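You operate a simulated robot arm through the tools that you are given. There is no shell and no other tool. Be economical: measure what you need, move in short steps, check, and stop when the job is done.

The job below is to be done with a simulated two-armed robot. You get a single attempt, and the scene is never put back.

JOB
Fetch the blue plug from the top of the check bench and set it on the top of the belt. Take the lid off the white tub on the top of the fitting bench and lay it down there. Put the jug on the top of the fitting bench away on the shelf over the dye bench. Fetch the strainer from the top of the fitting bench and set it on the top of the sample bench. Press the base stop button two times. Take the purple cartridge and put it on the yellow card on the base film deck top. Open the parts door, take the silver insert from the open end of the base film deck and put it on the middle shelf of the parts cabinet and shut the door again. Take the yellow nozzle from the top of the sample bench and leave it on the top of the fitting bench. Any order will do. Set down upright: jug, strainer.

The check looks at the end state, three seconds after you hand in, the way a careful person would. Anything else that was tipped, shoved, dropped, spilled or broken makes it a failure. Lids that push on must go on centred and level and be pressed home; caps that screw on are set level and turned clockwise until they are tight.

ROBOT AND FRAMES
Two 7-joint arms with two-finger parallel grippers on one trunk, on a base that drives. Base frame: it is fixed to the floor where the robot stands at the start and does not move with it; the origin is under the middle of the robot, x ahead of it, y to its left, z up; the surface under the hand at the start is at about z = 86. Readings come in cm, degrees, newtons and seconds.
The left shoulder is at the start at [8, 13.1, 94.7], the right one opposite. With the tool pointing down near the work surface each hand reaches from about 40 to 86 cm from the robot's upright axis, wherever it stands, measured 20 degrees to its own side. Places, roughly: base stop button [-290, 150, 90]; blue plug (9x9x6 cm) [80, 20, 90]; jug [-600, -425, 100]; middle shelf of the parts cabinet [-420, 140, 80]; parts door [-440, 140, 100]; purple cartridge (2x2x4 cm) [-320, 190, 90]; shelf over the dye bench (42x12 cm) [76, 602, 120]; silver insert (6x5x2 cm) [-350, 260, 90]; strainer (5x5x6 cm) [-600, -450, 90]; top of the belt (61x23 cm) [-312, -290, 84]; top of the fitting bench [-580, -420, 80]; top of the sample bench [-580, -620, 80]; white tub [-600, -375, 100]; yellow card [-325, 175, 75]; yellow nozzle (3x3x3 cm) [-570, -590, 80]. Payload 1.57 kg a hand.
The tool frame of a hand sits at the grasp point between the pads (the TCP): z along the fingers, y along the line on which they close. The tips reach 3 cm beyond it. Largest opening 11 cm; finger width 2.4, thickness 1.2; the body of the gripper, 4.8 by 11.2 cm, starts 7.8 cm behind the TCP.
Orientation is told as [roll, pitch, yaw] about the base's x, y, z axes, in that order, counted from this pose: with the fingers straight down and closing along the base's y, the tool's x points along the base's -x, its y along +y and its z along -z.

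CONTROLS
- The arms move only by the tool step_arm. It takes "left_plan", "right_plan" or both (then of equal length, played together; a hand with none holds still); each is a list of rows, each a list of 7 numbers: the shift along the tool's x, y, z in cm, then the turn, a rotation vector about the tool's x, y, z in degrees, then the finger opening in cm, from 0 to 11. In form: [[tx, ty, tz, rx, ry, rz, gripper], ...]. A call has 1 to 12 rows; each row is the pose to reach, as a shift and turn from the pose commanded when the call began, along the tool's axes at that moment. Each row takes 0.2 s and may step no farther than 5 cm and 8.6 degrees from the row before; otherwise, or with a gripper value out of range, the whole call is refused. Where a pose cannot be reached the arm comes as near as it can. A force on the tool above 40 N (or 10 N above the force at the start of the call, whichever is more), or a blocked arm, ends the call early, and 0.2 s more pass. The fingers move at their own pace (about 10.8 cm/s each) and stop on an object; they squeeze with about 32 N. The grip force told is the motor's: it shows also when the fingers shut on nothing. Time passes only in rows, and 0.2 s behind the last, so rows that repeat a pose let the fingers close. It gives the time, the measured TCP pose, the force on the tool (base axes), the opening and the grip force at its end, in the units of the frame above (readings bear some noise), with the torque about the TCP (base axes, N m) and any sound that the robot's microphone picked up, and new pictures: "pictures" is both (left out), scene, wrist or none (wrist: the cameras of the hands that moved).
- Cameras (640 x 400 px; columns grow to the right, rows downward): "scene" is now at [-4.79, 1.14, 143.31]; the picture's right is [0.12, -0.99, 0.00], its down [-0.45, -0.05, -0.89] and it looks along [0.88, 0.11, -0.45] (base axes); focal length 267 px, centre (320, 200). "left" rides on the left gripper at [7, -1.6, -14.1] in its tool frame; the picture's right is [0.23, 0.97, 0.00], its down [-0.86, 0.20, -0.48] and it looks along [-0.47, 0.11, 0.88] (tool axes); focal length 222 px, centre (320, 200). "right" rides on the right gripper at [7, 1.6, -14.1] in its tool frame; the picture's right is [-0.23, 0.97, 0.00], its down [-0.86, -0.20, -0.48] and it looks along [-0.47, -0.11, 0.88] (tool axes); focal length 222 px, centre (320, 200). There is no depth. A picture from a camera that has moved, and an enlarged one, comes with that camera's place and axes in the base frame and with its lens.
- drive_base(legs): drives the robot by 1 to 6 legs, each [ahead, left, turn to the left] in cm, cm and degrees, along the robot's own axes; the way and the turn of a leg run together, so that a leg with both is an arc; at most 150 cm and 180 degrees a leg. The arms and the cameras ride along, it lands a little off, and it stops where it bumps. It gives what a move gives, and a new picture of the scene camera.
- aim_head(pan, tilt): turns the head with the scene camera to pan (to the left, within 109 degrees either way) and tilt (down, from -29 to 69), counted from straight ahead of the robot. It gives what a move gives, and a new picture of the scene camera.
- zoom(camera, box): a new picture of the part [left, top, right, bottom] of that camera's present view, enlarged. It takes no simulated time.
- job_done(): hands the job in; it is judged then, once.

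Go step by step. Nothing tells you exact positions but the pictures and the camera data: compare them with the known pose of the tool, close in by small moves and look again before you grip or let go. The budget is 483 turns and 360 pictures, counting those below and the enlarged ones. Unless the task says otherwise, let go and move clear before handing in.

The tools are called after "Request:" as name(argument=value, ...) on one line, values as JSON. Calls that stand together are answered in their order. step_arm: Moves the arms, as the interface text tells. Its arguments: {"type":"object","properties":{"left_plan":{"type":"array","items":{"type":"array","items":{"type":"number"}}},"right_plan":{"type":"array","items":{"type":"array","items":{"type":"number"}}},"pictures":{"type":"string","enum":["both","scene","wrist","none"]}},"required":[]} The other tools are called the same way: drive_base (legs) drives the base; aim_head (pan, tilt) turns the head that bears the scene camera; zoom (camera, box) takes an enlarged picture of a part of a camera's view; job_done () hands the job in.

At the start:

```text
time_s: 0.0
left_tcp_pos: [57.26, 33.22, 117.96]
left_tcp_rot: [0.0, 0.0, 0.1]
left_force: [0.0, -0.3, -0.4]
left_ft_torque: [0.03, 0.0, -0.02]
left_gripper_width: 11.0
left_finger_force: 0.2
right_tcp_pos: [56.94, -15.64, 110.52]
right_tcp_rot: [0.1, 0.0, 0.1]
right_force: [0.5, -0.5, 0.4]
right_ft_torque: [0.02, -0.03, -0.01]
right_gripper_width: 11.0
right_finger_force: 0.0
robot x, y, heading: [-0.43, 0.35, 0.0]
head pan, tilt: [6.9, 27.0]
```

scene: 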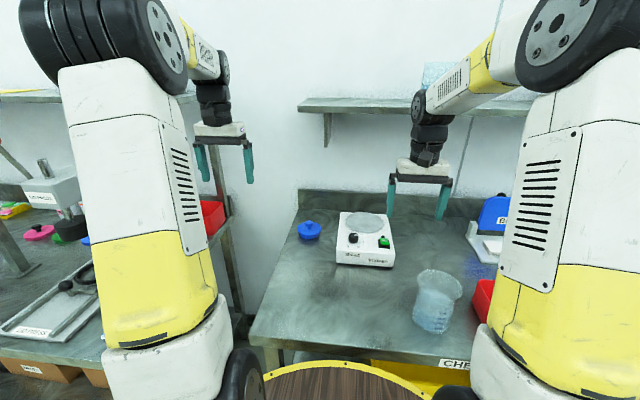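
right: 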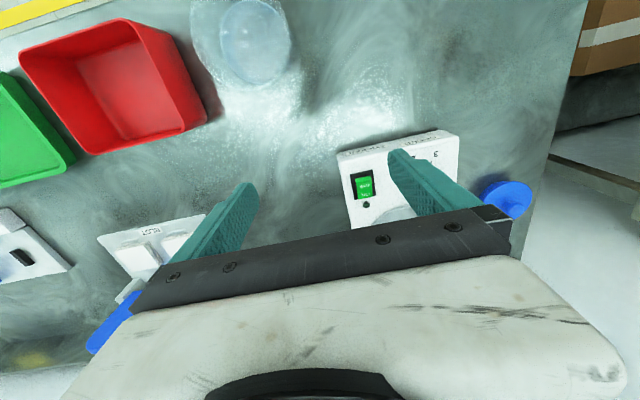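
left: 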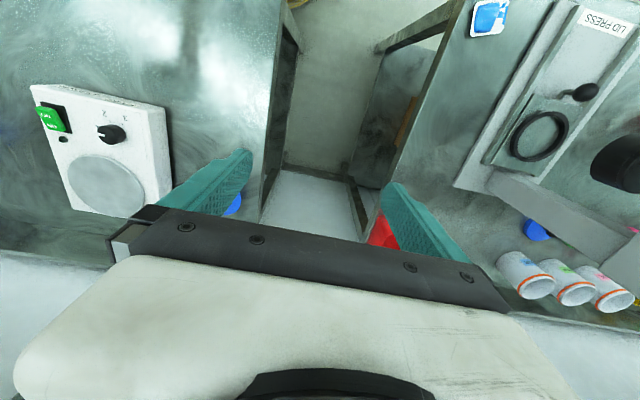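

The blue plug is on the bench ahead, near [78, 16]. I'll zoom in on it before reaching with the left arm.

Request:
zoom(camera="scene", box=[260, 180, 420, 280])

Request:
aim_head(pan=60, tilt=20)

Request:
aim_head(pan=10, tilt=35)

```text
4.00 times, centred on (340, 230) of scene
camera zoom: at [-4.79, 1.14, 143.31], right [0.12, -0.99, 0.0], down [-0.45, -0.05, -0.89], along [0.88, 0.11, -0.45], focal length 1069 px, centre (240, 80)
```

zoom: 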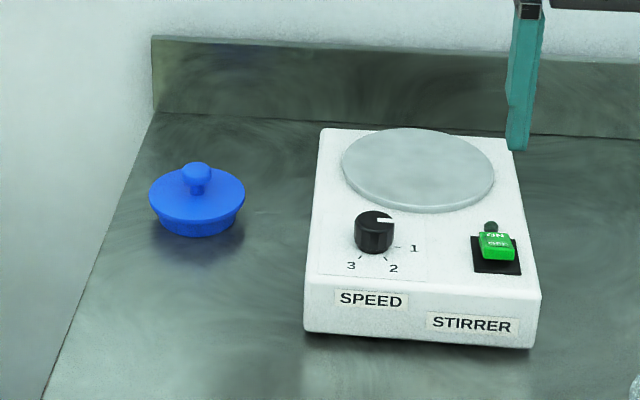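

```text
time_s: 1.2
left_tcp_pos: [57.3, 33.22, 117.91]
left_tcp_rot: [0.0, 0.0, 0.0]
left_force: [0.7, -0.1, -0.3]
left_ft_torque: [-0.02, -0.03, -0.01]
left_gripper_width: 11.0
left_finger_force: 0.0
right_tcp_pos: [57.01, -15.56, 110.45]
right_tcp_rot: [0.0, 0.1, -0.1]
right_force: [0.9, 1.0, -0.5]
right_ft_torque: [0.03, -0.01, 0.03]
right_gripper_width: 10.97
right_finger_force: 0.0
robot x, y, heading: [-0.23, -0.1, 0.2]
head pan, tilt: [60.0, 20.0]
camera scene: at [-9.22, 8.09, 144.45], right [0.87, -0.5, 0.0], down [-0.17, -0.3, -0.94], along [0.47, 0.81, -0.34], focal length 267 px, centre (320, 200)
```

scene: 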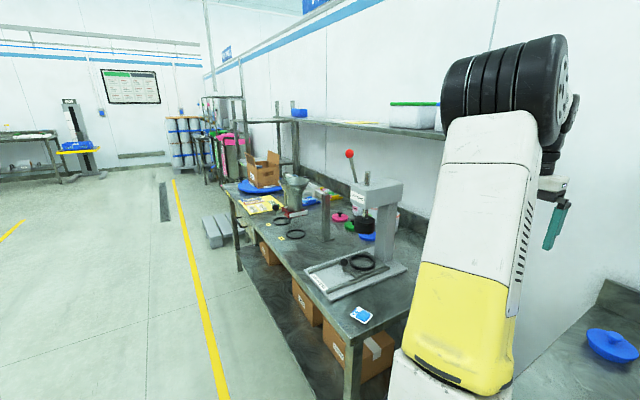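

```text
time_s: 2.4
left_tcp_pos: [57.32, 33.23, 117.95]
left_tcp_rot: [0.0, -0.1, 0.0]
left_force: [0.0, 0.1, 0.0]
left_ft_torque: [-0.01, -0.05, -0.01]
left_gripper_width: 11.0
left_finger_force: 0.1
right_tcp_pos: [57.1, -15.65, 110.45]
right_tcp_rot: [0.0, 0.0, 0.0]
right_force: [0.0, 0.7, 0.3]
right_ft_torque: [0.0, 0.02, -0.02]
right_gripper_width: 10.97
right_finger_force: 0.0
robot x, y, heading: [-0.36, 0.09, -0.1]
head pan, tilt: [10.0, 35.0]
camera scene: at [-5.21, 1.57, 142.06], right [0.17, -0.98, 0.0], down [-0.56, -0.1, -0.82], along [0.81, 0.14, -0.57], focal length 267 px, centre (320, 200)
```

scene: 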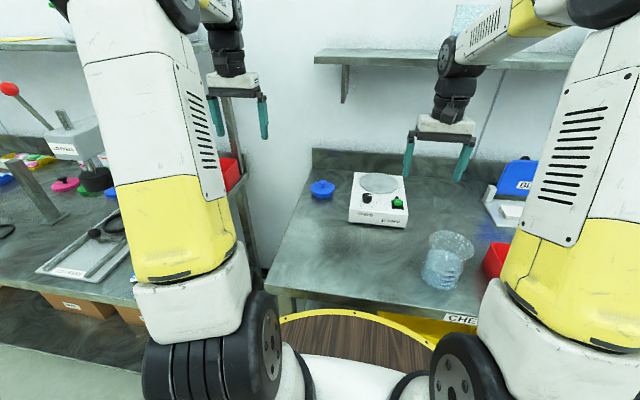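

The plug knob is at about [78, 15.4, 91]. I'll move the left hand above it.

Request:
step_arm(left_plan=[[-2.6, -2.2, 2, 0, 0, 0, 8], [-5.2, -4.4, 4, 0, 0, 0, 6], [-7.8, -6.7, 6, 0, 0, 0, 6], [-10.4, -8.9, 8, 0, 0, 0, 6], [-13, -11.1, 10, 0, 0, 0, 6], [-15.6, -13.3, 12, 0, 0, 0, 6], [-18.2, -15.5, 14, 0, 0, 0, 6], [-20.7, -17.8, 16, 0, 0, 0, 6]])

```text
time_s: 4.4
left_tcp_pos: [76.52, 20.01, 102.63]
left_tcp_rot: [0.0, -0.4, 2.1]
left_force: [-2.6, -1.3, 3.9]
left_ft_torque: [0.16, -0.25, 0.0]
left_gripper_width: 6.02
left_finger_force: 0.1
right_tcp_pos: [56.92, -11.22, 110.82]
right_tcp_rot: [0.1, -0.5, 2.3]
right_force: [-3.0, -1.9, 1.4]
right_ft_torque: [0.18, -0.29, 0.0]
right_gripper_width: 11.03
right_finger_force: 0.1
robot x, y, heading: [-0.31, 2.03, 2.5]
head pan, tilt: [10.0, 35.0]
stopped in row 8 (left hand): the arm was blocked; the commanded pose is now the measured one
camera scene: at [-6.2, 3.13, 142.04], right [0.21, -0.98, 0.0], down [-0.56, -0.12, -0.82], along [0.8, 0.18, -0.57], focal length 267 px, centre (320, 200)
camera left: at [69.57, 18.19, 116.74], right [-0.26, 0.96, 0.0], down [0.84, 0.23, 0.48], along [0.47, 0.13, -0.87], focal length 222 px, centre (320, 200)
```

scene: 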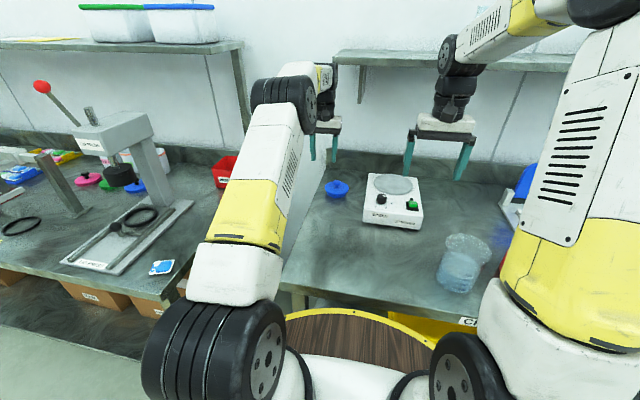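
left: 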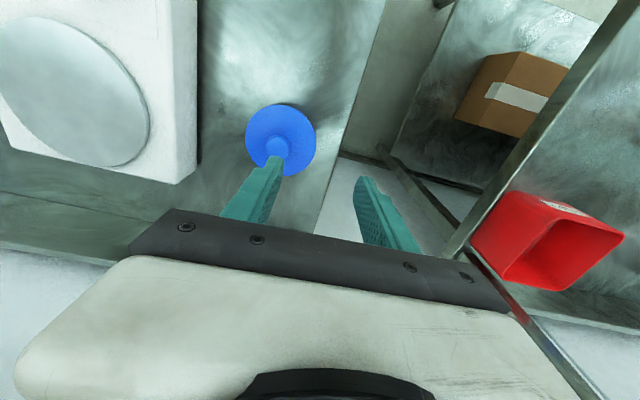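

The forearm or wrist seems to have met the shelf over this bench, and the base was nudged. I'll back off, tilt the fingers forward so the wrist stays away from the shelf, and line up on the knob at [78, 15.3, 91].

Request:
step_arm(left_plan=[[4, 0, 0, 0, 0, 0, 6], [7.5, -1.5, 0.5, 0, -8, 0, 6], [7.5, -3, 1.5, 0, -16, 0, 6], [7.5, -4.4, 2.6, 0, -24, 0, 6], [7.5, -4.4, 2.6, 0, -28, 0, 6]])

```text
time_s: 5.6
left_tcp_pos: [69.36, 15.81, 99.51]
left_tcp_rot: [0.0, -28.1, 2.4]
left_force: [0.2, -0.3, -0.3]
left_ft_torque: [-0.01, 0.03, -0.01]
left_gripper_width: 6.01
left_finger_force: 0.1
right_tcp_pos: [57.12, -11.17, 110.62]
right_tcp_rot: [0.0, -0.1, 2.4]
right_force: [-0.5, -0.3, 0.3]
right_ft_torque: [-0.01, 0.01, 0.0]
right_gripper_width: 11.0
right_finger_force: 0.2
robot x, y, heading: [-0.46, 2.24, 2.4]
head pan, tilt: [10.0, 35.0]
camera scene: at [-5.94, 3.25, 142.06], right [0.22, -0.98, 0.0], down [-0.56, -0.12, -0.82], along [0.8, 0.18, -0.57], focal length 267 px, centre (320, 200)
camera left: at [56.6, 13.66, 108.68], right [-0.24, 0.96, -0.11], down [0.52, 0.22, 0.82], along [0.82, 0.14, -0.56], focal length 222 px, centre (320, 200)
```

scene: 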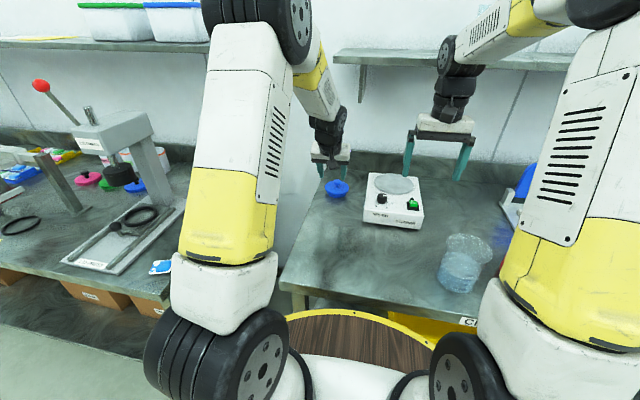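
left: 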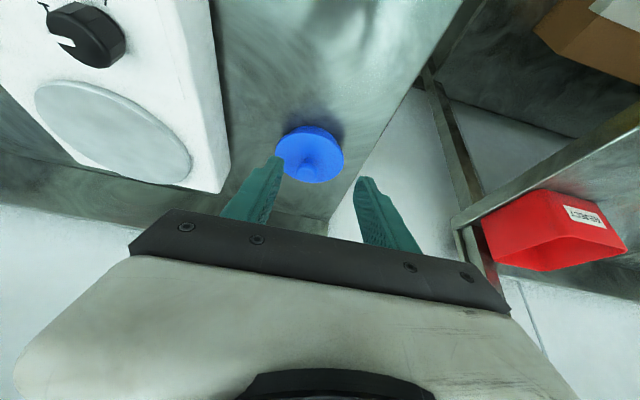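

Request:
step_arm(left_plan=[[-3.2, -1, 1, 0, 0, 0, 6], [-3.2, -1, 4, 0, 0, 0, 6], [-3.2, -1, 7, 0, 0, 0, 6], [-3.2, -1, 9.2, 0, 0, 0, 6]])

Request:
zoom(camera="left", box=[220, 100, 420, 225])

Request:
zoom(camera="scene", box=[280, 140, 400, 215])

```text
time_s: 6.6
left_tcp_pos: [76.46, 15.08, 92.74]
left_tcp_rot: [-0.1, -28.0, 2.4]
left_force: [0.2, 0.5, 0.4]
left_ft_torque: [0.01, -0.06, 0.02]
left_gripper_width: 5.99
left_finger_force: 0.1
right_tcp_pos: [57.14, -11.17, 110.62]
right_tcp_rot: [0.0, 0.0, 2.6]
right_force: [0.1, -0.2, 0.0]
right_ft_torque: [0.0, -0.04, 0.04]
right_gripper_width: 11.0
right_finger_force: 0.0
robot x, y, heading: [-0.59, 1.63, 2.3]
head pan, tilt: [10.0, 35.0]
camera scene: at [-5.98, 3.25, 142.06], right [0.22, -0.98, 0.0], down [-0.56, -0.12, -0.82], along [0.8, 0.18, -0.57], focal length 267 px, centre (320, 200)
camera left: at [63.77, 13.01, 101.93], right [-0.24, 0.96, -0.11], down [0.52, 0.22, 0.82], along [0.82, 0.14, -0.56], focal length 222 px, centre (320, 200)
```

scene: 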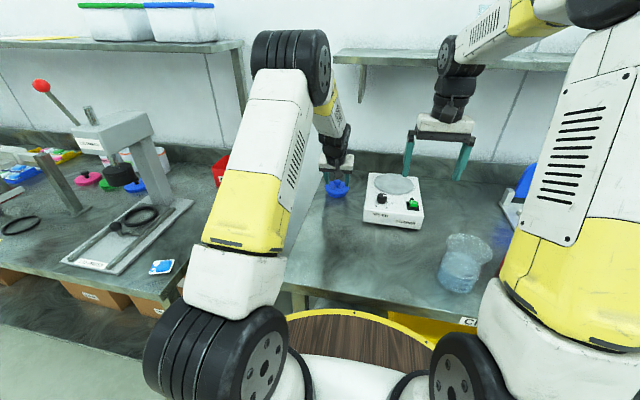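
left: 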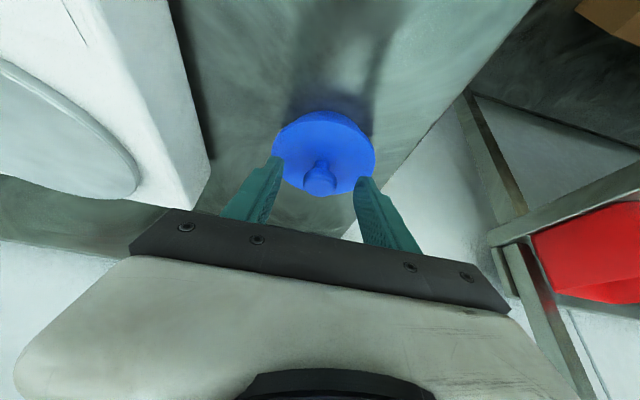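

```text
3.20 times, centred on (320, 162) of left
camera zoom: at [63.77, 13.01, 101.93], right [-0.24, 0.96, -0.11], down [0.52, 0.22, 0.82], along [0.82, 0.14, -0.56], focal length 711 px, centre (320, 320)
```

zoom: 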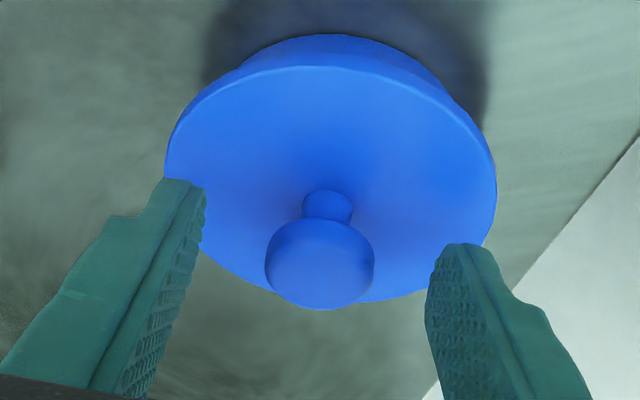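

```text
5.33 times, centred on (340, 178) of scene
camera zoom: at [-5.98, 3.25, 142.06], right [0.22, -0.98, 0.0], down [-0.56, -0.12, -0.82], along [0.8, 0.18, -0.57], focal length 1426 px, centre (213, 320)
```

zoom: 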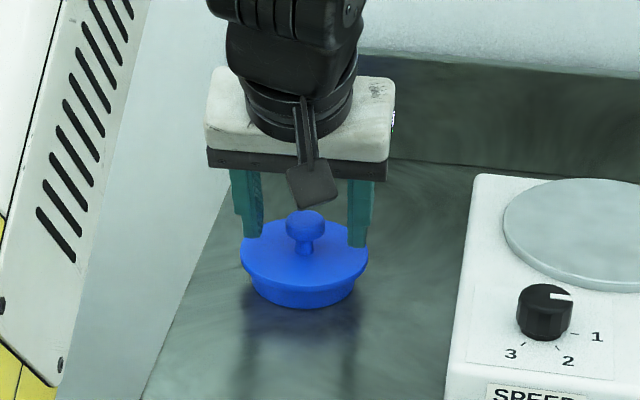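

The knob is centred between the fingers. I'll go 0.5 cm further and close.

Request:
step_arm(left_plan=[[0, 0, 0.5, 0, 0, 0, 6], [0, 0, 0.5, 0, 0, 0, 3], [0, 0, 0.5, 0, 0, 0, 0], [0, 0, 0.5, 0, 0, 0, 0], [0, 0, 0.5, 0, 0, 0, 0]], pictures="none")

```text
time_s: 7.8
left_tcp_pos: [76.52, 15.01, 92.29]
left_tcp_rot: [0.0, -28.0, 2.3]
left_force: [-0.3, -0.1, -0.2]
left_ft_torque: [-0.01, 0.03, 0.02]
left_gripper_width: 2.62
left_finger_force: 32.2
right_tcp_pos: [57.16, -11.16, 110.52]
right_tcp_rot: [0.0, -0.1, 2.5]
right_force: [0.8, -0.6, 0.0]
right_ft_torque: [-0.01, -0.02, 0.01]
right_gripper_width: 11.01
right_finger_force: 0.0
robot x, y, heading: [-0.37, 2.02, 2.6]
head pan, tilt: [10.0, 35.0]
```

Request:
step_arm(left_plan=[[-0.7, 0, -1.3, 0, 0, 0, 0], [-1.9, 0, -3.6, 0, 0, 0, 0], [0, 0, -7, 0, 0, 0, 0], [2.5, 0, -11, 0, 0, 0, 0], [5.4, 0, -15, 0, 0, 0, 0]])

```text
time_s: 9.0
left_tcp_pos: [64.82, 14.5, 103.08]
left_tcp_rot: [0.0, -28.0, 2.2]
left_force: [0.8, -0.3, -0.9]
left_ft_torque: [-0.01, 0.01, 0.04]
left_gripper_width: 2.6
left_finger_force: 31.8
right_tcp_pos: [57.09, -11.26, 110.54]
right_tcp_rot: [0.1, 0.0, 2.5]
right_force: [0.0, 0.1, -0.6]
right_ft_torque: [0.0, 0.02, 0.0]
right_gripper_width: 11.02
right_finger_force: 0.0
robot x, y, heading: [-0.65, 1.63, 2.4]
head pan, tilt: [10.0, 35.0]
camera scene: at [-5.9, 3.24, 142.06], right [0.22, -0.98, 0.0], down [-0.56, -0.12, -0.82], along [0.8, 0.18, -0.57], focal length 267 px, centre (320, 200)
camera left: at [52.21, 12.4, 112.33], right [-0.24, 0.96, -0.11], down [0.52, 0.22, 0.82], along [0.82, 0.14, -0.56], focal length 222 px, centre (320, 200)
```

scene: 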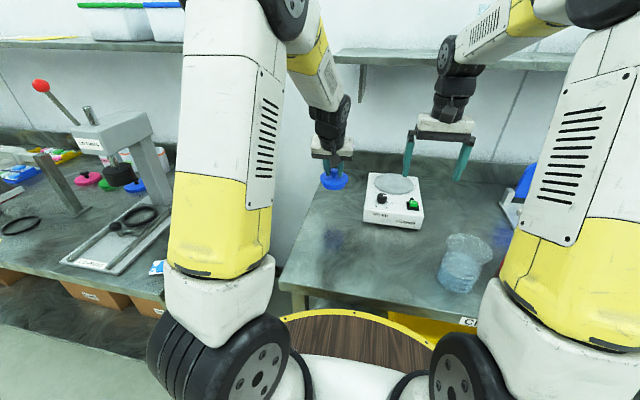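
left: 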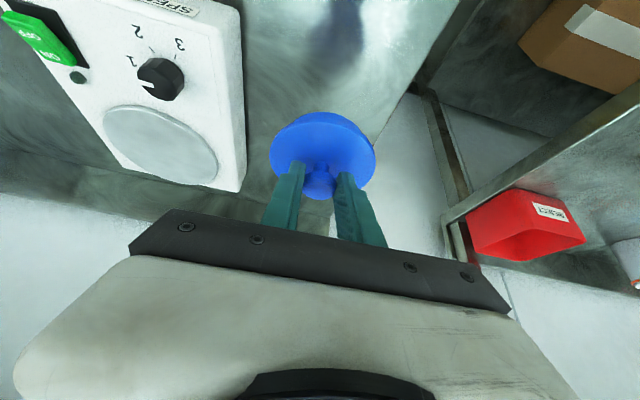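

The plug is held. I'll back away from the bench and turn around to survey the room.

Request:
drive_base(legs=[[-50, 0, 0], [0, 0, 150]])

Request:
aim_head(pan=50, tilt=5)

Request:
aim_head(pan=-10, tilt=5)

Request:
aim_head(pan=-70, tilt=5)

```text
time_s: 18.1
left_tcp_pos: [-113.74, 20.74, 103.04]
left_tcp_rot: [-0.1, -28.0, 153.0]
left_force: [-1.1, 0.0, 0.0]
left_ft_torque: [0.0, 0.01, -0.01]
left_gripper_width: 2.62
left_finger_force: 31.7
right_tcp_pos: [-94.4, 39.33, 110.62]
right_tcp_rot: [0.0, -0.1, 153.2]
right_force: [-0.3, 0.0, 1.0]
right_ft_torque: [0.04, -0.01, 0.0]
right_gripper_width: 11.0
right_finger_force: 0.0
robot x, y, heading: [-50.49, -0.47, 152.8]
head pan, tilt: [10.0, 35.0]
camera scene: at [-46.41, -4.16, 142.06], right [0.29, 0.96, 0.0], down [0.55, -0.17, -0.82], along [-0.78, 0.24, -0.57], focal length 267 px, centre (320, 200)
```

scene: 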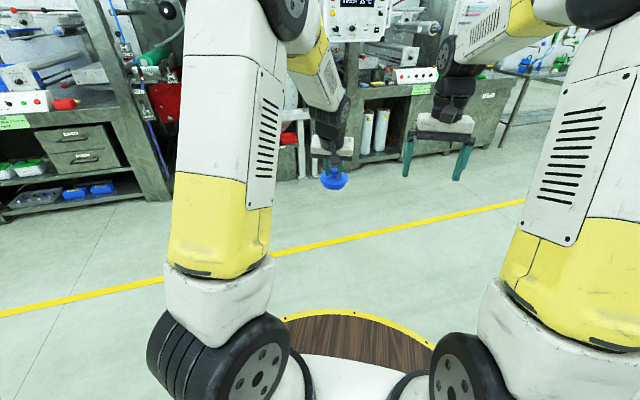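

```text
time_s: 19.2
left_tcp_pos: [-113.94, 20.76, 103.05]
left_tcp_rot: [0.0, -27.9, 153.1]
left_force: [0.1, -0.1, 0.1]
left_ft_torque: [0.0, -0.04, 0.02]
left_gripper_width: 2.59
left_finger_force: 32.6
right_tcp_pos: [-94.39, 39.29, 110.61]
right_tcp_rot: [0.0, -0.1, 153.1]
right_force: [0.7, -0.4, -0.3]
right_ft_torque: [0.01, 0.04, -0.01]
right_gripper_width: 11.01
right_finger_force: 0.0
robot x, y, heading: [-50.53, -0.57, 153.3]
head pan, tilt: [50.0, 5.0]
camera scene: at [-46.44, -10.32, 146.88], right [-0.39, 0.92, 0.0], down [0.08, 0.03, -1.0], along [-0.92, -0.39, -0.09], focal length 267 px, centre (320, 200)
```

scene: 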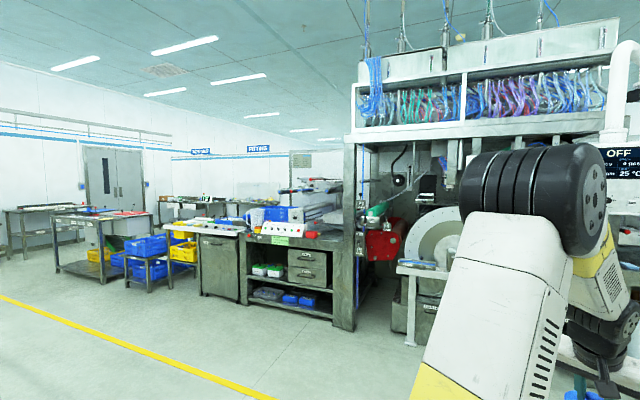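

```text
time_s: 20.5
left_tcp_pos: [-113.75, 20.71, 103.11]
left_tcp_rot: [0.0, -28.1, 153.0]
left_force: [1.3, 0.4, -1.3]
left_ft_torque: [0.03, 0.02, -0.03]
left_gripper_width: 2.63
left_finger_force: 32.2
right_tcp_pos: [-94.45, 39.28, 110.57]
right_tcp_rot: [0.0, -0.1, 153.1]
right_force: [0.5, -0.2, 0.0]
right_ft_torque: [0.0, -0.05, 0.03]
right_gripper_width: 11.03
right_finger_force: 0.0
robot x, y, heading: [-50.32, -0.11, 153.3]
head pan, tilt: [-10.0, 5.0]
camera scene: at [-45.34, -1.21, 146.88], right [0.6, 0.8, 0.0], down [0.07, -0.05, -1.0], along [-0.8, 0.6, -0.09], focal length 267 px, centre (320, 200)
```

scene: 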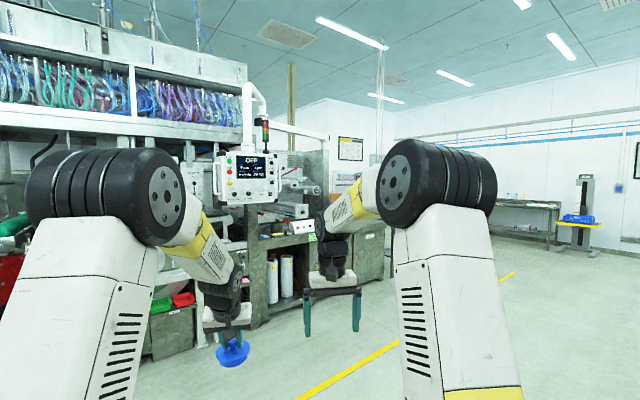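

```text
time_s: 21.8
left_tcp_pos: [-113.81, 20.75, 103.09]
left_tcp_rot: [0.0, -28.0, 153.0]
left_force: [0.1, -0.1, -0.4]
left_ft_torque: [0.01, -0.01, 0.05]
left_gripper_width: 2.64
left_finger_force: 32.2
right_tcp_pos: [-94.45, 39.13, 110.52]
right_tcp_rot: [0.1, -0.1, 153.0]
right_force: [-0.5, 0.1, -0.1]
right_ft_torque: [-0.04, -0.04, 0.0]
right_gripper_width: 10.98
right_finger_force: 0.0
robot x, y, heading: [-50.69, -0.28, 153.1]
head pan, tilt: [-70.0, 5.0]
camera scene: at [-36.89, 2.39, 146.88], right [0.99, -0.12, 0.0], down [-0.01, -0.09, -1.0], along [0.12, 0.99, -0.09], focal length 267 px, centre (320, 200)
```

scene: 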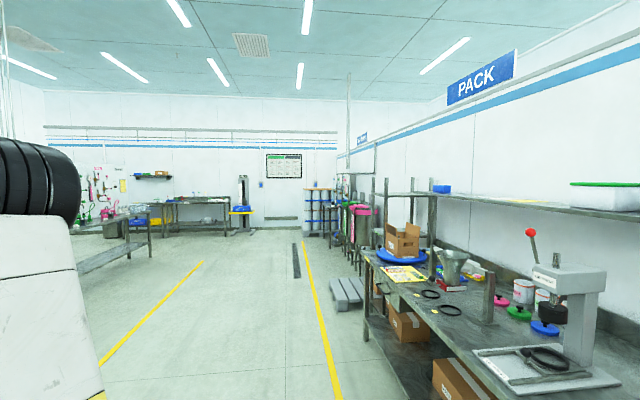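

Request:
aim_head(pan=50, tilt=5)

Request:
zoom(camera="scene", box=[0, 150, 320, 350])

Request:
zoom(camera="scene", box=[140, 190, 380, 340])

```text
time_s: 23.8
left_tcp_pos: [-113.84, 20.64, 103.09]
left_tcp_rot: [0.1, -28.0, 153.1]
left_force: [-0.1, -0.7, -0.7]
left_ft_torque: [-0.01, 0.0, -0.01]
left_gripper_width: 2.64
left_finger_force: 32.0
right_tcp_pos: [-94.49, 39.38, 110.59]
right_tcp_rot: [0.0, -0.1, 153.1]
right_force: [-0.4, -1.3, 1.5]
right_ft_torque: [0.0, 0.01, -0.06]
right_gripper_width: 10.99
right_finger_force: 0.1
robot x, y, heading: [-50.74, -0.32, 153.3]
head pan, tilt: [50.0, 5.0]
camera scene: at [-46.44, -10.32, 146.88], right [-0.39, 0.92, 0.0], down [0.08, 0.03, -1.0], along [-0.92, -0.39, -0.09], focal length 267 px, centre (320, 200)
```

scene: 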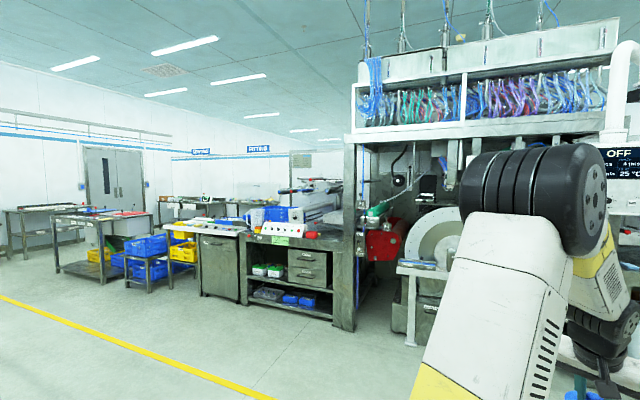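

```text
2.00 times, centred on (160, 250) of scene
camera zoom: at [-46.44, -10.32, 146.88], right [-0.39, 0.92, 0.0], down [0.08, 0.03, -1.0], along [-0.92, -0.39, -0.09], focal length 535 px, centre (640, 100)
```

zoom: 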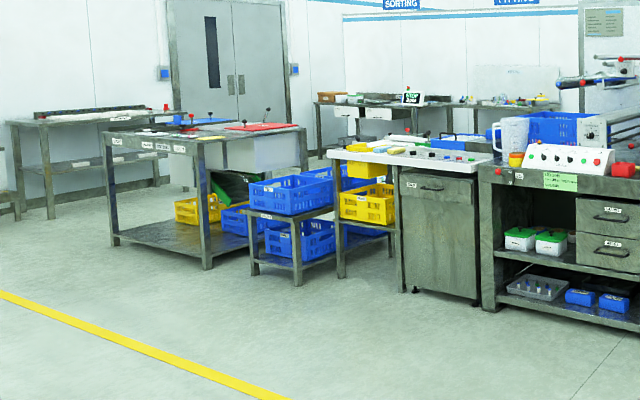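

```text
2.67 times, centred on (260, 265) of scene
camera zoom: at [-46.44, -10.32, 146.88], right [-0.39, 0.92, 0.0], down [0.08, 0.03, -1.0], along [-0.92, -0.39, -0.09], focal length 713 px, centre (480, 27)
```

zoom: 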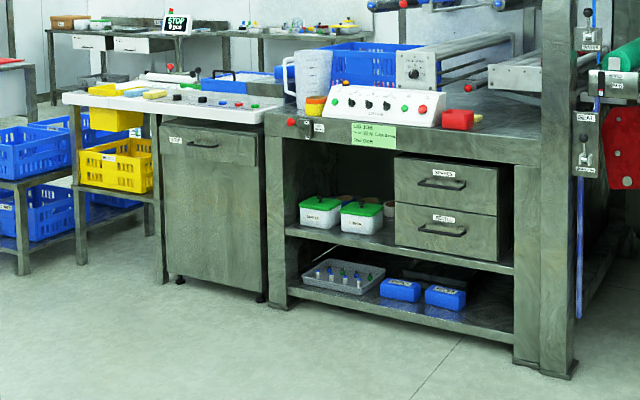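

The belt is the white-topped strip left of the machine, near [-312, -290]. I'll drive to about (-215, -290), facing -x.

Request:
drive_base(legs=[[0, 0, 87.3], [111, 0, 0], [111, 0, 0], [111, 0, 0], [0, 0, -60.5]])

Request:
aim_head(pan=0, tilt=25)

```text
time_s: 46.3
left_tcp_pos: [-271.39, -304.35, 103.16]
left_tcp_rot: [0.0, -28.0, -177.6]
left_force: [0.3, -0.3, 0.4]
left_ft_torque: [0.0, -0.04, -0.02]
left_gripper_width: 2.62
left_finger_force: 31.8
right_tcp_pos: [-263.67, -278.69, 110.63]
right_tcp_rot: [0.0, -0.1, -177.4]
right_force: [0.4, 0.1, 0.4]
right_ft_torque: [0.02, 0.01, 0.01]
right_gripper_width: 11.02
right_finger_force: 0.0
robot x, y, heading: [-205.71, -291.77, -177.4]
head pan, tilt: [50.0, 5.0]
camera scene: at [-197.39, -298.23, 146.88], right [-0.79, 0.61, 0.0], down [0.05, 0.07, -1.0], along [-0.61, -0.79, -0.09], focal length 267 px, centre (320, 200)
```

scene: 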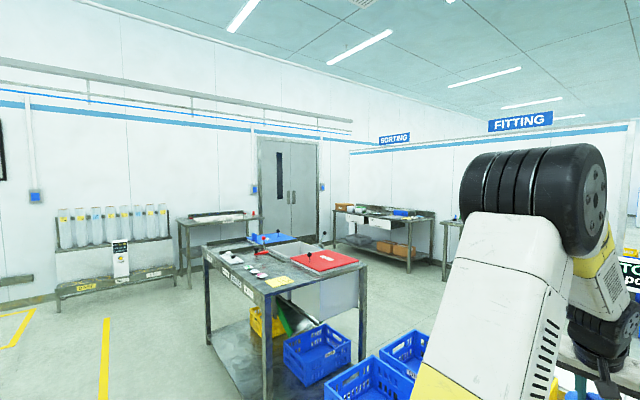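

```text
time_s: 47.4
left_tcp_pos: [-271.36, -304.48, 103.2]
left_tcp_rot: [0.0, -28.0, -177.6]
left_force: [-0.2, 0.4, 0.4]
left_ft_torque: [0.03, -0.03, 0.03]
left_gripper_width: 2.62
left_finger_force: 32.0
right_tcp_pos: [-263.65, -278.63, 110.58]
right_tcp_rot: [0.0, -0.1, -177.4]
right_force: [-0.4, 0.5, 0.1]
right_ft_torque: [-0.01, 0.0, 0.02]
right_gripper_width: 11.01
right_finger_force: 0.1
robot x, y, heading: [-206.1, -291.7, -177.4]
head pan, tilt: [0.0, 25.0]
camera scene: at [-201.01, -291.36, 143.64], right [-0.05, 1.0, 0.0], down [0.42, 0.02, -0.91], along [-0.91, -0.04, -0.42], focal length 267 px, centre (320, 200)
```

scene: 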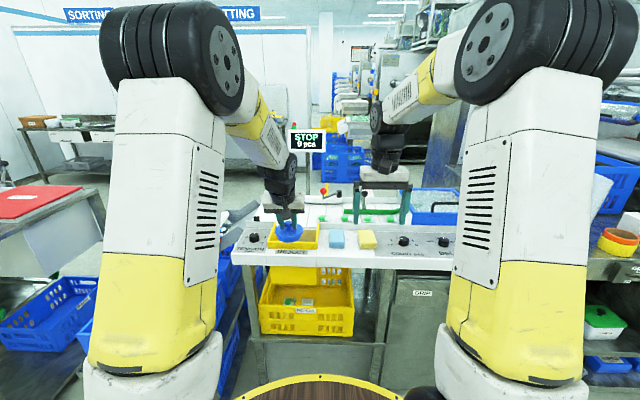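

Request:
zoom(camera="scene", box=[220, 170, 480, 290])

```text
2.46 times, centred on (350, 230) of scene
camera zoom: at [-201.01, -291.36, 143.64], right [-0.05, 1.0, 0.0], down [0.42, 0.02, -0.91], along [-0.91, -0.04, -0.42], focal length 658 px, centre (246, 126)
```

zoom: 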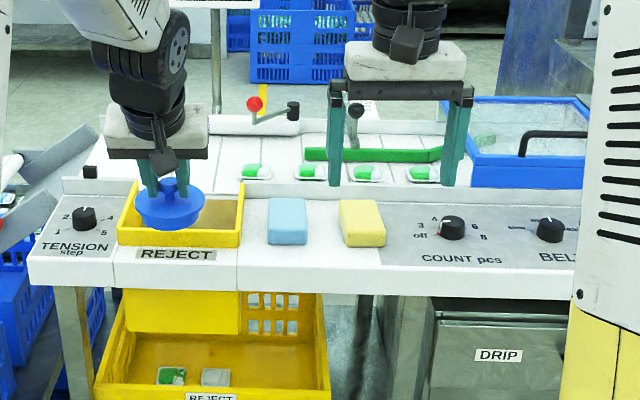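

Request:
step_arm(right_plan=[[2, -2, -3, 0, 0, 0, 9], [4, -4, -6, 0, 0, 0, 6], [6, -6, -9, 0, 0, 0, 3]])

Request:
zoom(camera="left", box=[0, 0, 640, 400])

```text
time_s: 48.2
left_tcp_pos: [-271.39, -304.38, 103.05]
left_tcp_rot: [0.0, -28.0, -177.5]
left_force: [-0.2, 0.1, -0.1]
left_ft_torque: [0.0, -0.02, 0.0]
left_gripper_width: 2.61
left_finger_force: 32.4
right_tcp_pos: [-257.84, -272.33, 119.54]
right_tcp_rot: [-0.1, -0.1, -177.4]
right_force: [0.4, -0.1, 0.3]
right_ft_torque: [0.02, -0.03, -0.01]
right_gripper_width: 3.03
right_finger_force: 0.0
robot x, y, heading: [-205.92, -291.82, -177.3]
head pan, tilt: [0.0, 25.0]
camera scene: at [-201.04, -291.36, 143.64], right [-0.04, 1.0, 0.0], down [0.42, 0.02, -0.91], along [-0.91, -0.04, -0.42], focal length 267 px, centre (320, 200)
camera right: at [-250.9, -273.57, 133.65], right [-0.18, -0.98, 0.0], down [-0.86, 0.16, 0.48], along [-0.47, 0.09, -0.88], focal length 222 px, centre (320, 200)
```

scene: 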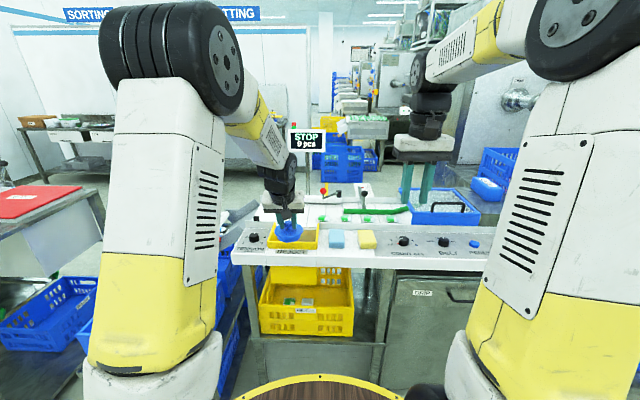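
right: 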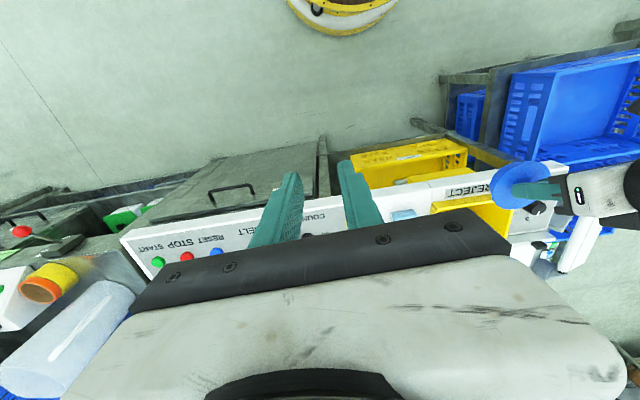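

```text
1.00 times, centred on (320, 200) of left (not enlarged: the box is as wide or as high as the picture)
camera zoom: at [-258.66, -302.18, 112.34], right [0.24, -0.96, -0.11], down [-0.52, -0.22, 0.82], along [-0.82, -0.14, -0.56], focal length 222 px, centre (320, 200)
```

zoom: 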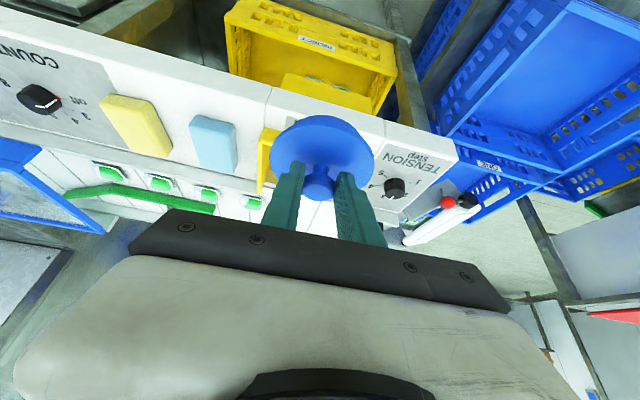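

The belt lies behind the control ledge, around x=-303 and z=85. The end left of the packs, near y=-309, is empty. I'll drive closer and look straight down with the head.

Request:
drive_base(legs=[[18, 0, 0]])

Request:
aim_head(pan=5, tilt=35)

Request:
zoom(camera="scene", box=[220, 100, 460, 250])

Request:
zoom(camera="left", box=[0, 0, 640, 400])

```text
time_s: 49.8
left_tcp_pos: [-289.59, -305.02, 103.05]
left_tcp_rot: [0.1, -28.1, -177.7]
left_force: [-0.7, 0.6, -0.5]
left_ft_torque: [0.0, 0.01, -0.01]
left_gripper_width: 2.62
left_finger_force: 32.3
right_tcp_pos: [-275.95, -272.91, 119.49]
right_tcp_rot: [0.0, -0.1, -177.6]
right_force: [0.4, 1.1, 0.6]
right_ft_torque: [0.02, -0.02, -0.01]
right_gripper_width: 2.98
right_finger_force: 0.0
robot x, y, heading: [-223.78, -292.14, -177.5]
head pan, tilt: [0.0, 25.0]
camera scene: at [-219.15, -292.14, 143.64], right [-0.04, 1.0, 0.0], down [0.42, 0.02, -0.91], along [-0.91, -0.04, -0.42], focal length 267 px, centre (320, 200)
```

scene: 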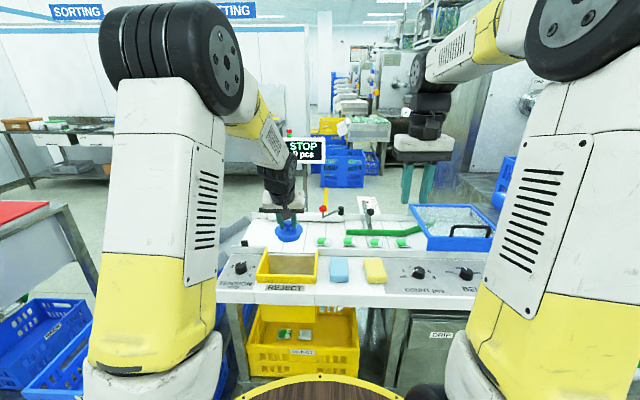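

```text
time_s: 50.5
left_tcp_pos: [-289.45, -304.8, 103.04]
left_tcp_rot: [0.1, -28.0, -177.7]
left_force: [0.4, -0.3, -0.3]
left_ft_torque: [0.01, -0.03, -0.02]
left_gripper_width: 2.64
left_finger_force: 32.6
right_tcp_pos: [-275.89, -272.94, 119.35]
right_tcp_rot: [0.0, -0.2, -177.7]
right_force: [1.2, 0.8, -0.2]
right_ft_torque: [-0.02, 0.01, -0.01]
right_gripper_width: 3.01
right_finger_force: 0.0
robot x, y, heading: [-224.3, -292.43, -177.3]
head pan, tilt: [5.0, 35.0]
camera scene: at [-218.69, -292.89, 142.07], right [-0.13, 0.99, 0.0], down [0.57, 0.07, -0.82], along [-0.81, -0.11, -0.57], focal length 267 px, centre (320, 200)
```

scene: 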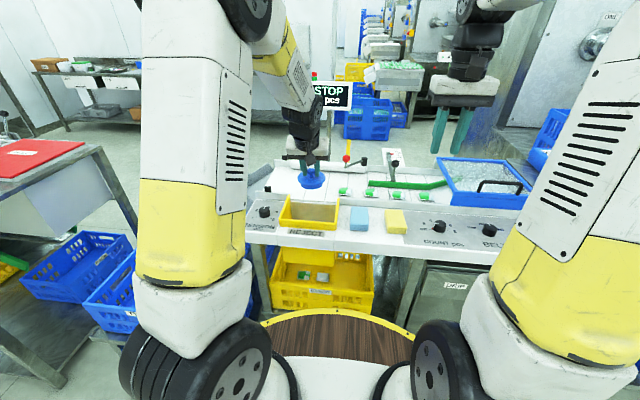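

```text
2.67 times, centred on (340, 175) of scene
camera zoom: at [-218.69, -292.89, 142.07], right [-0.13, 0.99, 0.0], down [0.57, 0.07, -0.82], along [-0.81, -0.11, -0.57], focal length 713 px, centre (267, 267)
```

zoom: 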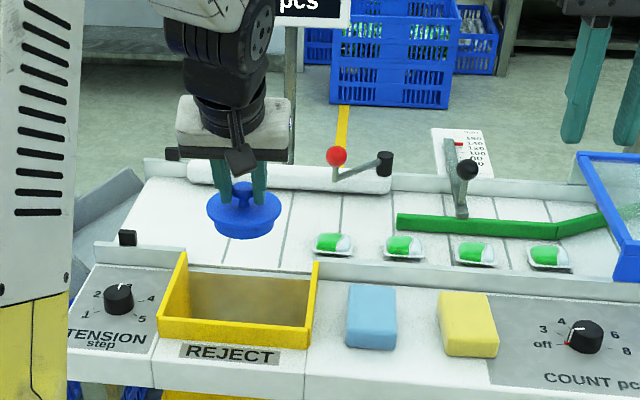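

```text
1.00 times, centred on (320, 200) of left (not enlarged: the box is as wide or as high as the picture)
camera zoom: at [-276.82, -302.77, 112.35], right [0.24, -0.97, -0.11], down [-0.52, -0.22, 0.82], along [-0.82, -0.14, -0.56], focal length 222 px, centre (320, 200)
```

zoom: 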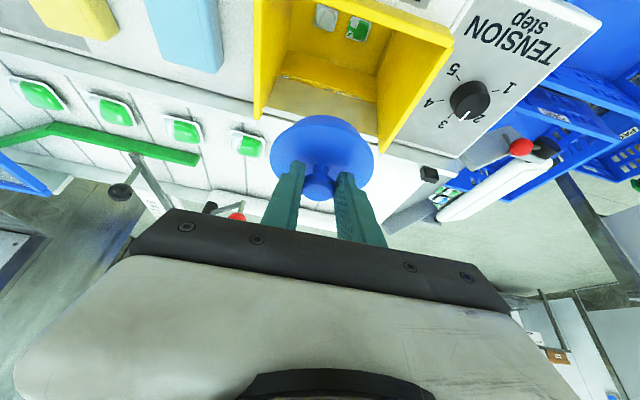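

The numbers agree: belt centre line x≈-312 at z=84, with free space at y≈-310. I'll drive in 8 cm more, then place the plug.

Request:
drive_base(legs=[[8, 0, 0]])

```text
time_s: 51.5
left_tcp_pos: [-297.5, -305.19, 103.15]
left_tcp_rot: [0.0, -28.0, -177.8]
left_force: [-0.7, -0.8, -0.8]
left_ft_torque: [0.02, -0.04, 0.02]
left_gripper_width: 2.6
left_finger_force: 32.1
right_tcp_pos: [-283.86, -273.29, 119.48]
right_tcp_rot: [0.0, -0.1, -177.6]
right_force: [0.5, 0.1, 0.2]
right_ft_torque: [0.01, -0.02, 0.0]
right_gripper_width: 3.0
right_finger_force: 0.0
robot x, y, heading: [-231.92, -292.63, -177.6]
head pan, tilt: [5.0, 35.0]
camera scene: at [-226.67, -293.23, 142.06], right [-0.13, 0.99, 0.0], down [0.57, 0.07, -0.82], along [-0.81, -0.1, -0.57], focal length 267 px, centre (320, 200)
```

scene: 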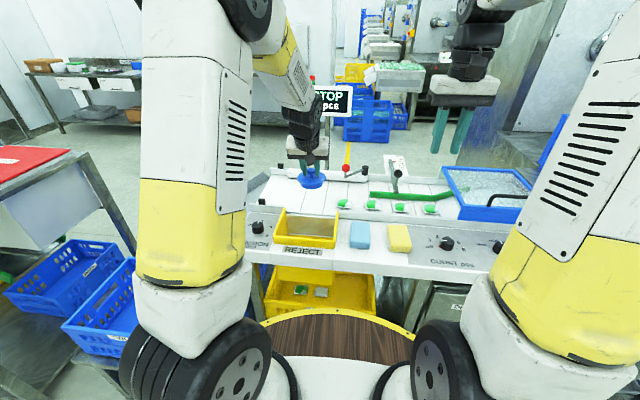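

Request:
step_arm(left_plan=[[-4, 1.4, 2.1, 0, 0, 0, 0], [-8, 2.9, 4.2, 0, 0, 0, 0], [-11.9, 4.3, 6.3, 0, 0, 0, 0], [-9.9, 4.3, 10, 0, 0, 0, 0], [-7.9, 4.3, 13.8, 0, 0, 0, 0]])

Request:
zoom(camera="scene", box=[240, 130, 400, 230])

```text
time_s: 52.7
left_tcp_pos: [-310.76, -309.94, 94.76]
left_tcp_rot: [-0.1, -27.9, -177.8]
left_force: [-0.4, -0.6, -0.6]
left_ft_torque: [-0.01, -0.02, -0.02]
left_gripper_width: 2.61
left_finger_force: 32.0
right_tcp_pos: [-283.96, -273.31, 119.46]
right_tcp_rot: [0.0, -0.1, -177.6]
right_force: [0.0, -0.8, -0.1]
right_ft_torque: [-0.01, 0.06, 0.01]
right_gripper_width: 3.01
right_finger_force: 0.1
robot x, y, heading: [-232.2, -292.77, -177.5]
head pan, tilt: [5.0, 35.0]
camera scene: at [-226.66, -293.23, 142.06], right [-0.13, 0.99, 0.0], down [0.57, 0.07, -0.82], along [-0.81, -0.1, -0.57], focal length 267 px, centre (320, 200)
camera left: at [-298.03, -307.81, 103.97], right [0.24, -0.97, -0.11], down [-0.52, -0.22, 0.82], along [-0.82, -0.14, -0.56], focal length 222 px, centre (320, 200)
```

scene: 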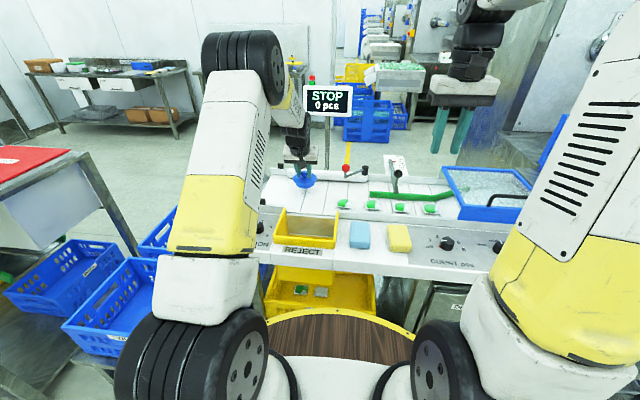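
left: 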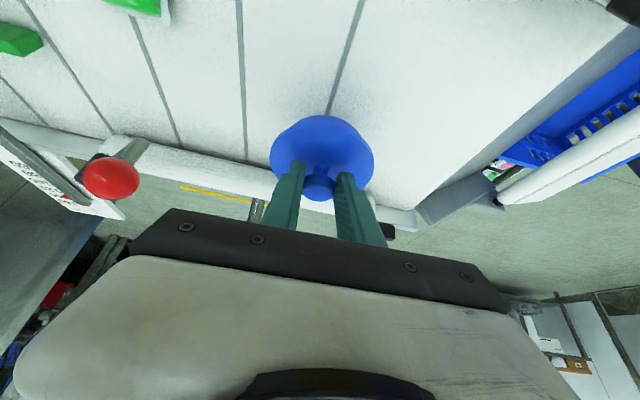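

```text
4.00 times, centred on (320, 180) of scene
camera zoom: at [-226.66, -293.23, 142.06], right [-0.13, 0.99, 0.0], down [0.57, 0.07, -0.82], along [-0.81, -0.1, -0.57], focal length 1069 px, centre (320, 280)
```

zoom: 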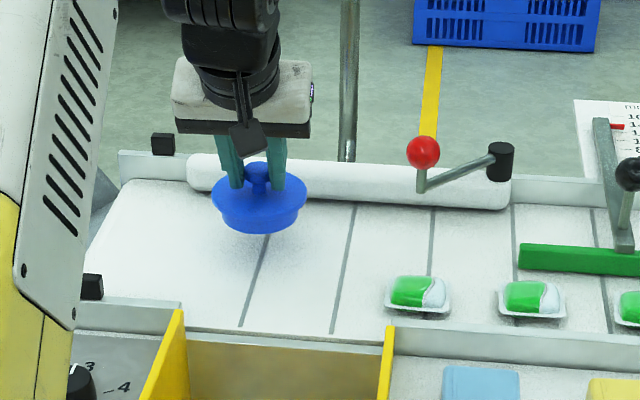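

Request:
step_arm(left_plan=[[1.8, 0, -0.9, 0, 0, 0, 0], [2.7, 0, 0.9, 0, 0, 0, 0], [3.5, 0, 2.4, 0, 0, 0, 0], [3.6, 0, 2.6, 0, 0, 0, 0], [3.7, 0, 2.8, 0, 0, 0, 0], [3.8, 0, 3, 0, 0, 0, 0]])

Request:
zoom(camera="scene", box=[240, 130, 400, 230])

```text
time_s: 54.1
left_tcp_pos: [-309.26, -310.21, 90.84]
left_tcp_rot: [0.0, -28.8, -177.8]
left_force: [2.1, 1.2, 7.5]
left_ft_torque: [0.04, -0.12, -0.04]
left_gripper_width: 2.58
left_finger_force: 32.3
right_tcp_pos: [-283.79, -273.15, 119.54]
right_tcp_rot: [0.0, -0.1, -177.6]
right_force: [-0.1, 0.5, 0.5]
right_ft_torque: [-0.06, 0.02, -0.02]
right_gripper_width: 3.01
right_finger_force: 0.0
robot x, y, heading: [-232.09, -292.78, -177.6]
head pan, tilt: [5.0, 35.0]
stopped in row 6 (left hand): the force on the tool passed its limit at 44 N (the readings are from after the stop); the commanded pose is now the measured one
camera scene: at [-226.63, -293.22, 142.06], right [-0.13, 0.99, 0.0], down [0.57, 0.07, -0.82], along [-0.81, -0.1, -0.57], focal length 267 px, centre (320, 200)
camera left: at [-296.33, -307.89, 99.86], right [0.24, -0.97, -0.11], down [-0.51, -0.22, 0.83], along [-0.83, -0.14, -0.55], focal length 222 px, centre (320, 200)
```

scene: 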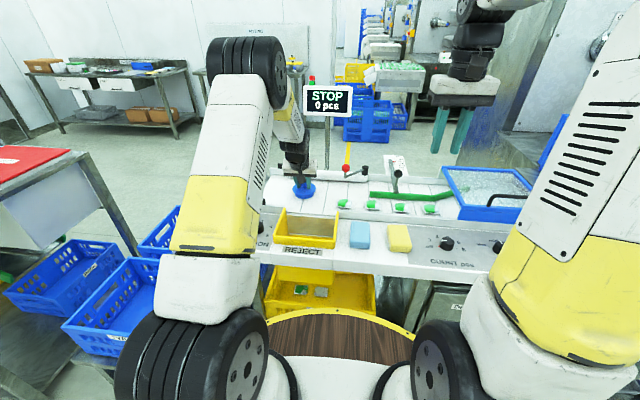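
left: 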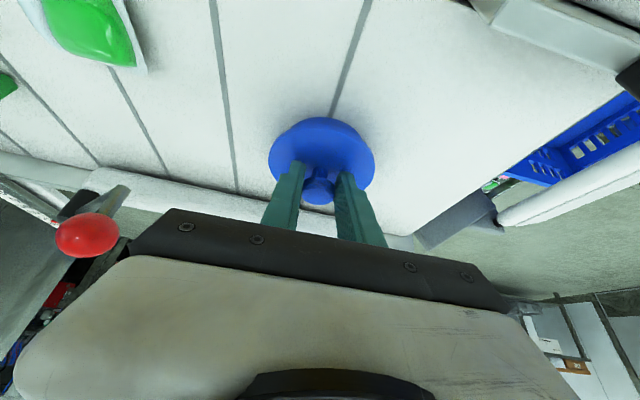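

```text
4.00 times, centred on (320, 180) of scene
camera zoom: at [-226.63, -293.22, 142.06], right [-0.13, 0.99, 0.0], down [0.57, 0.07, -0.82], along [-0.81, -0.1, -0.57], focal length 1069 px, centre (320, 280)
```

zoom: 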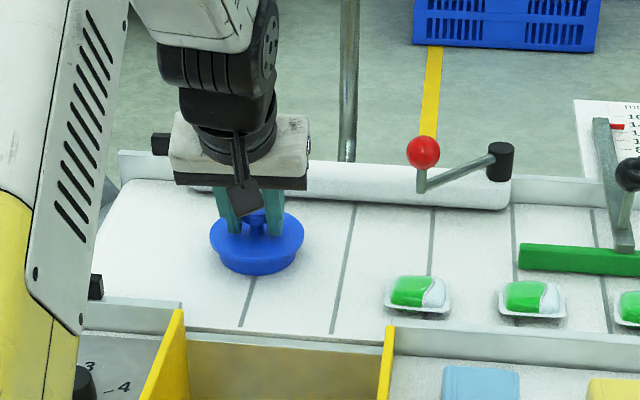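

The plug is on the belt. I'll open the fingers and retreat.

Request:
step_arm(left_plan=[[0, 0, 0, 0, 0, 0, 3.2], [0, 0, 0, 0, 0, 0, 5], [0, 0, 0, 0, 0, 0, 5], [0, 0, -3, 0, 0, 0, 5], [0, 0, -7, 0, 0, 0, 5], [0, 0, -11, 0, 0, 0, 5], [0, 0, -15, 0, 0, 0, 5], [0, 0, -19, 0, 0, 0, 5]], pictures="scene")

Request:
zoom(camera="scene", box=[240, 130, 400, 230])

```text
time_s: 55.9
left_tcp_pos: [-300.16, -309.61, 107.29]
left_tcp_rot: [-0.1, -28.5, -177.6]
left_force: [0.5, 0.5, 0.6]
left_ft_torque: [-0.04, -0.04, 0.0]
left_gripper_width: 5.0
left_finger_force: 0.0
right_tcp_pos: [-283.86, -273.28, 119.47]
right_tcp_rot: [0.1, -0.2, -177.5]
right_force: [-0.6, 0.7, -0.5]
right_ft_torque: [0.01, -0.04, 0.0]
right_gripper_width: 3.0
right_finger_force: 0.1
robot x, y, heading: [-231.9, -292.46, -177.5]
head pan, tilt: [5.0, 35.0]
camera scene: at [-226.72, -293.23, 142.06], right [-0.13, 0.99, 0.0], down [0.57, 0.07, -0.82], along [-0.81, -0.1, -0.57], focal length 267 px, centre (320, 200)
```

scene: 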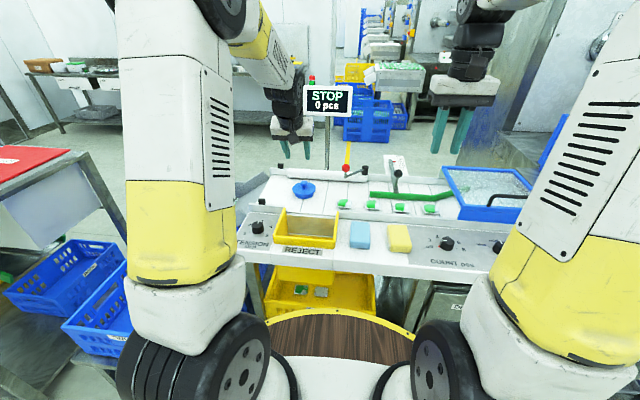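

```text
4.00 times, centred on (320, 180) of scene
camera zoom: at [-226.72, -293.23, 142.06], right [-0.13, 0.99, 0.0], down [0.57, 0.07, -0.82], along [-0.81, -0.1, -0.57], focal length 1069 px, centre (320, 280)
```

zoom: 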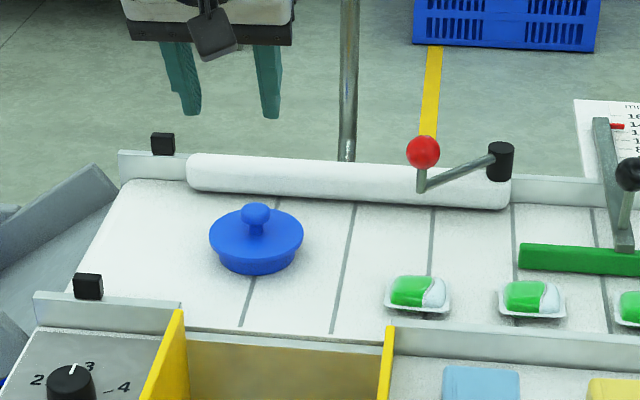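

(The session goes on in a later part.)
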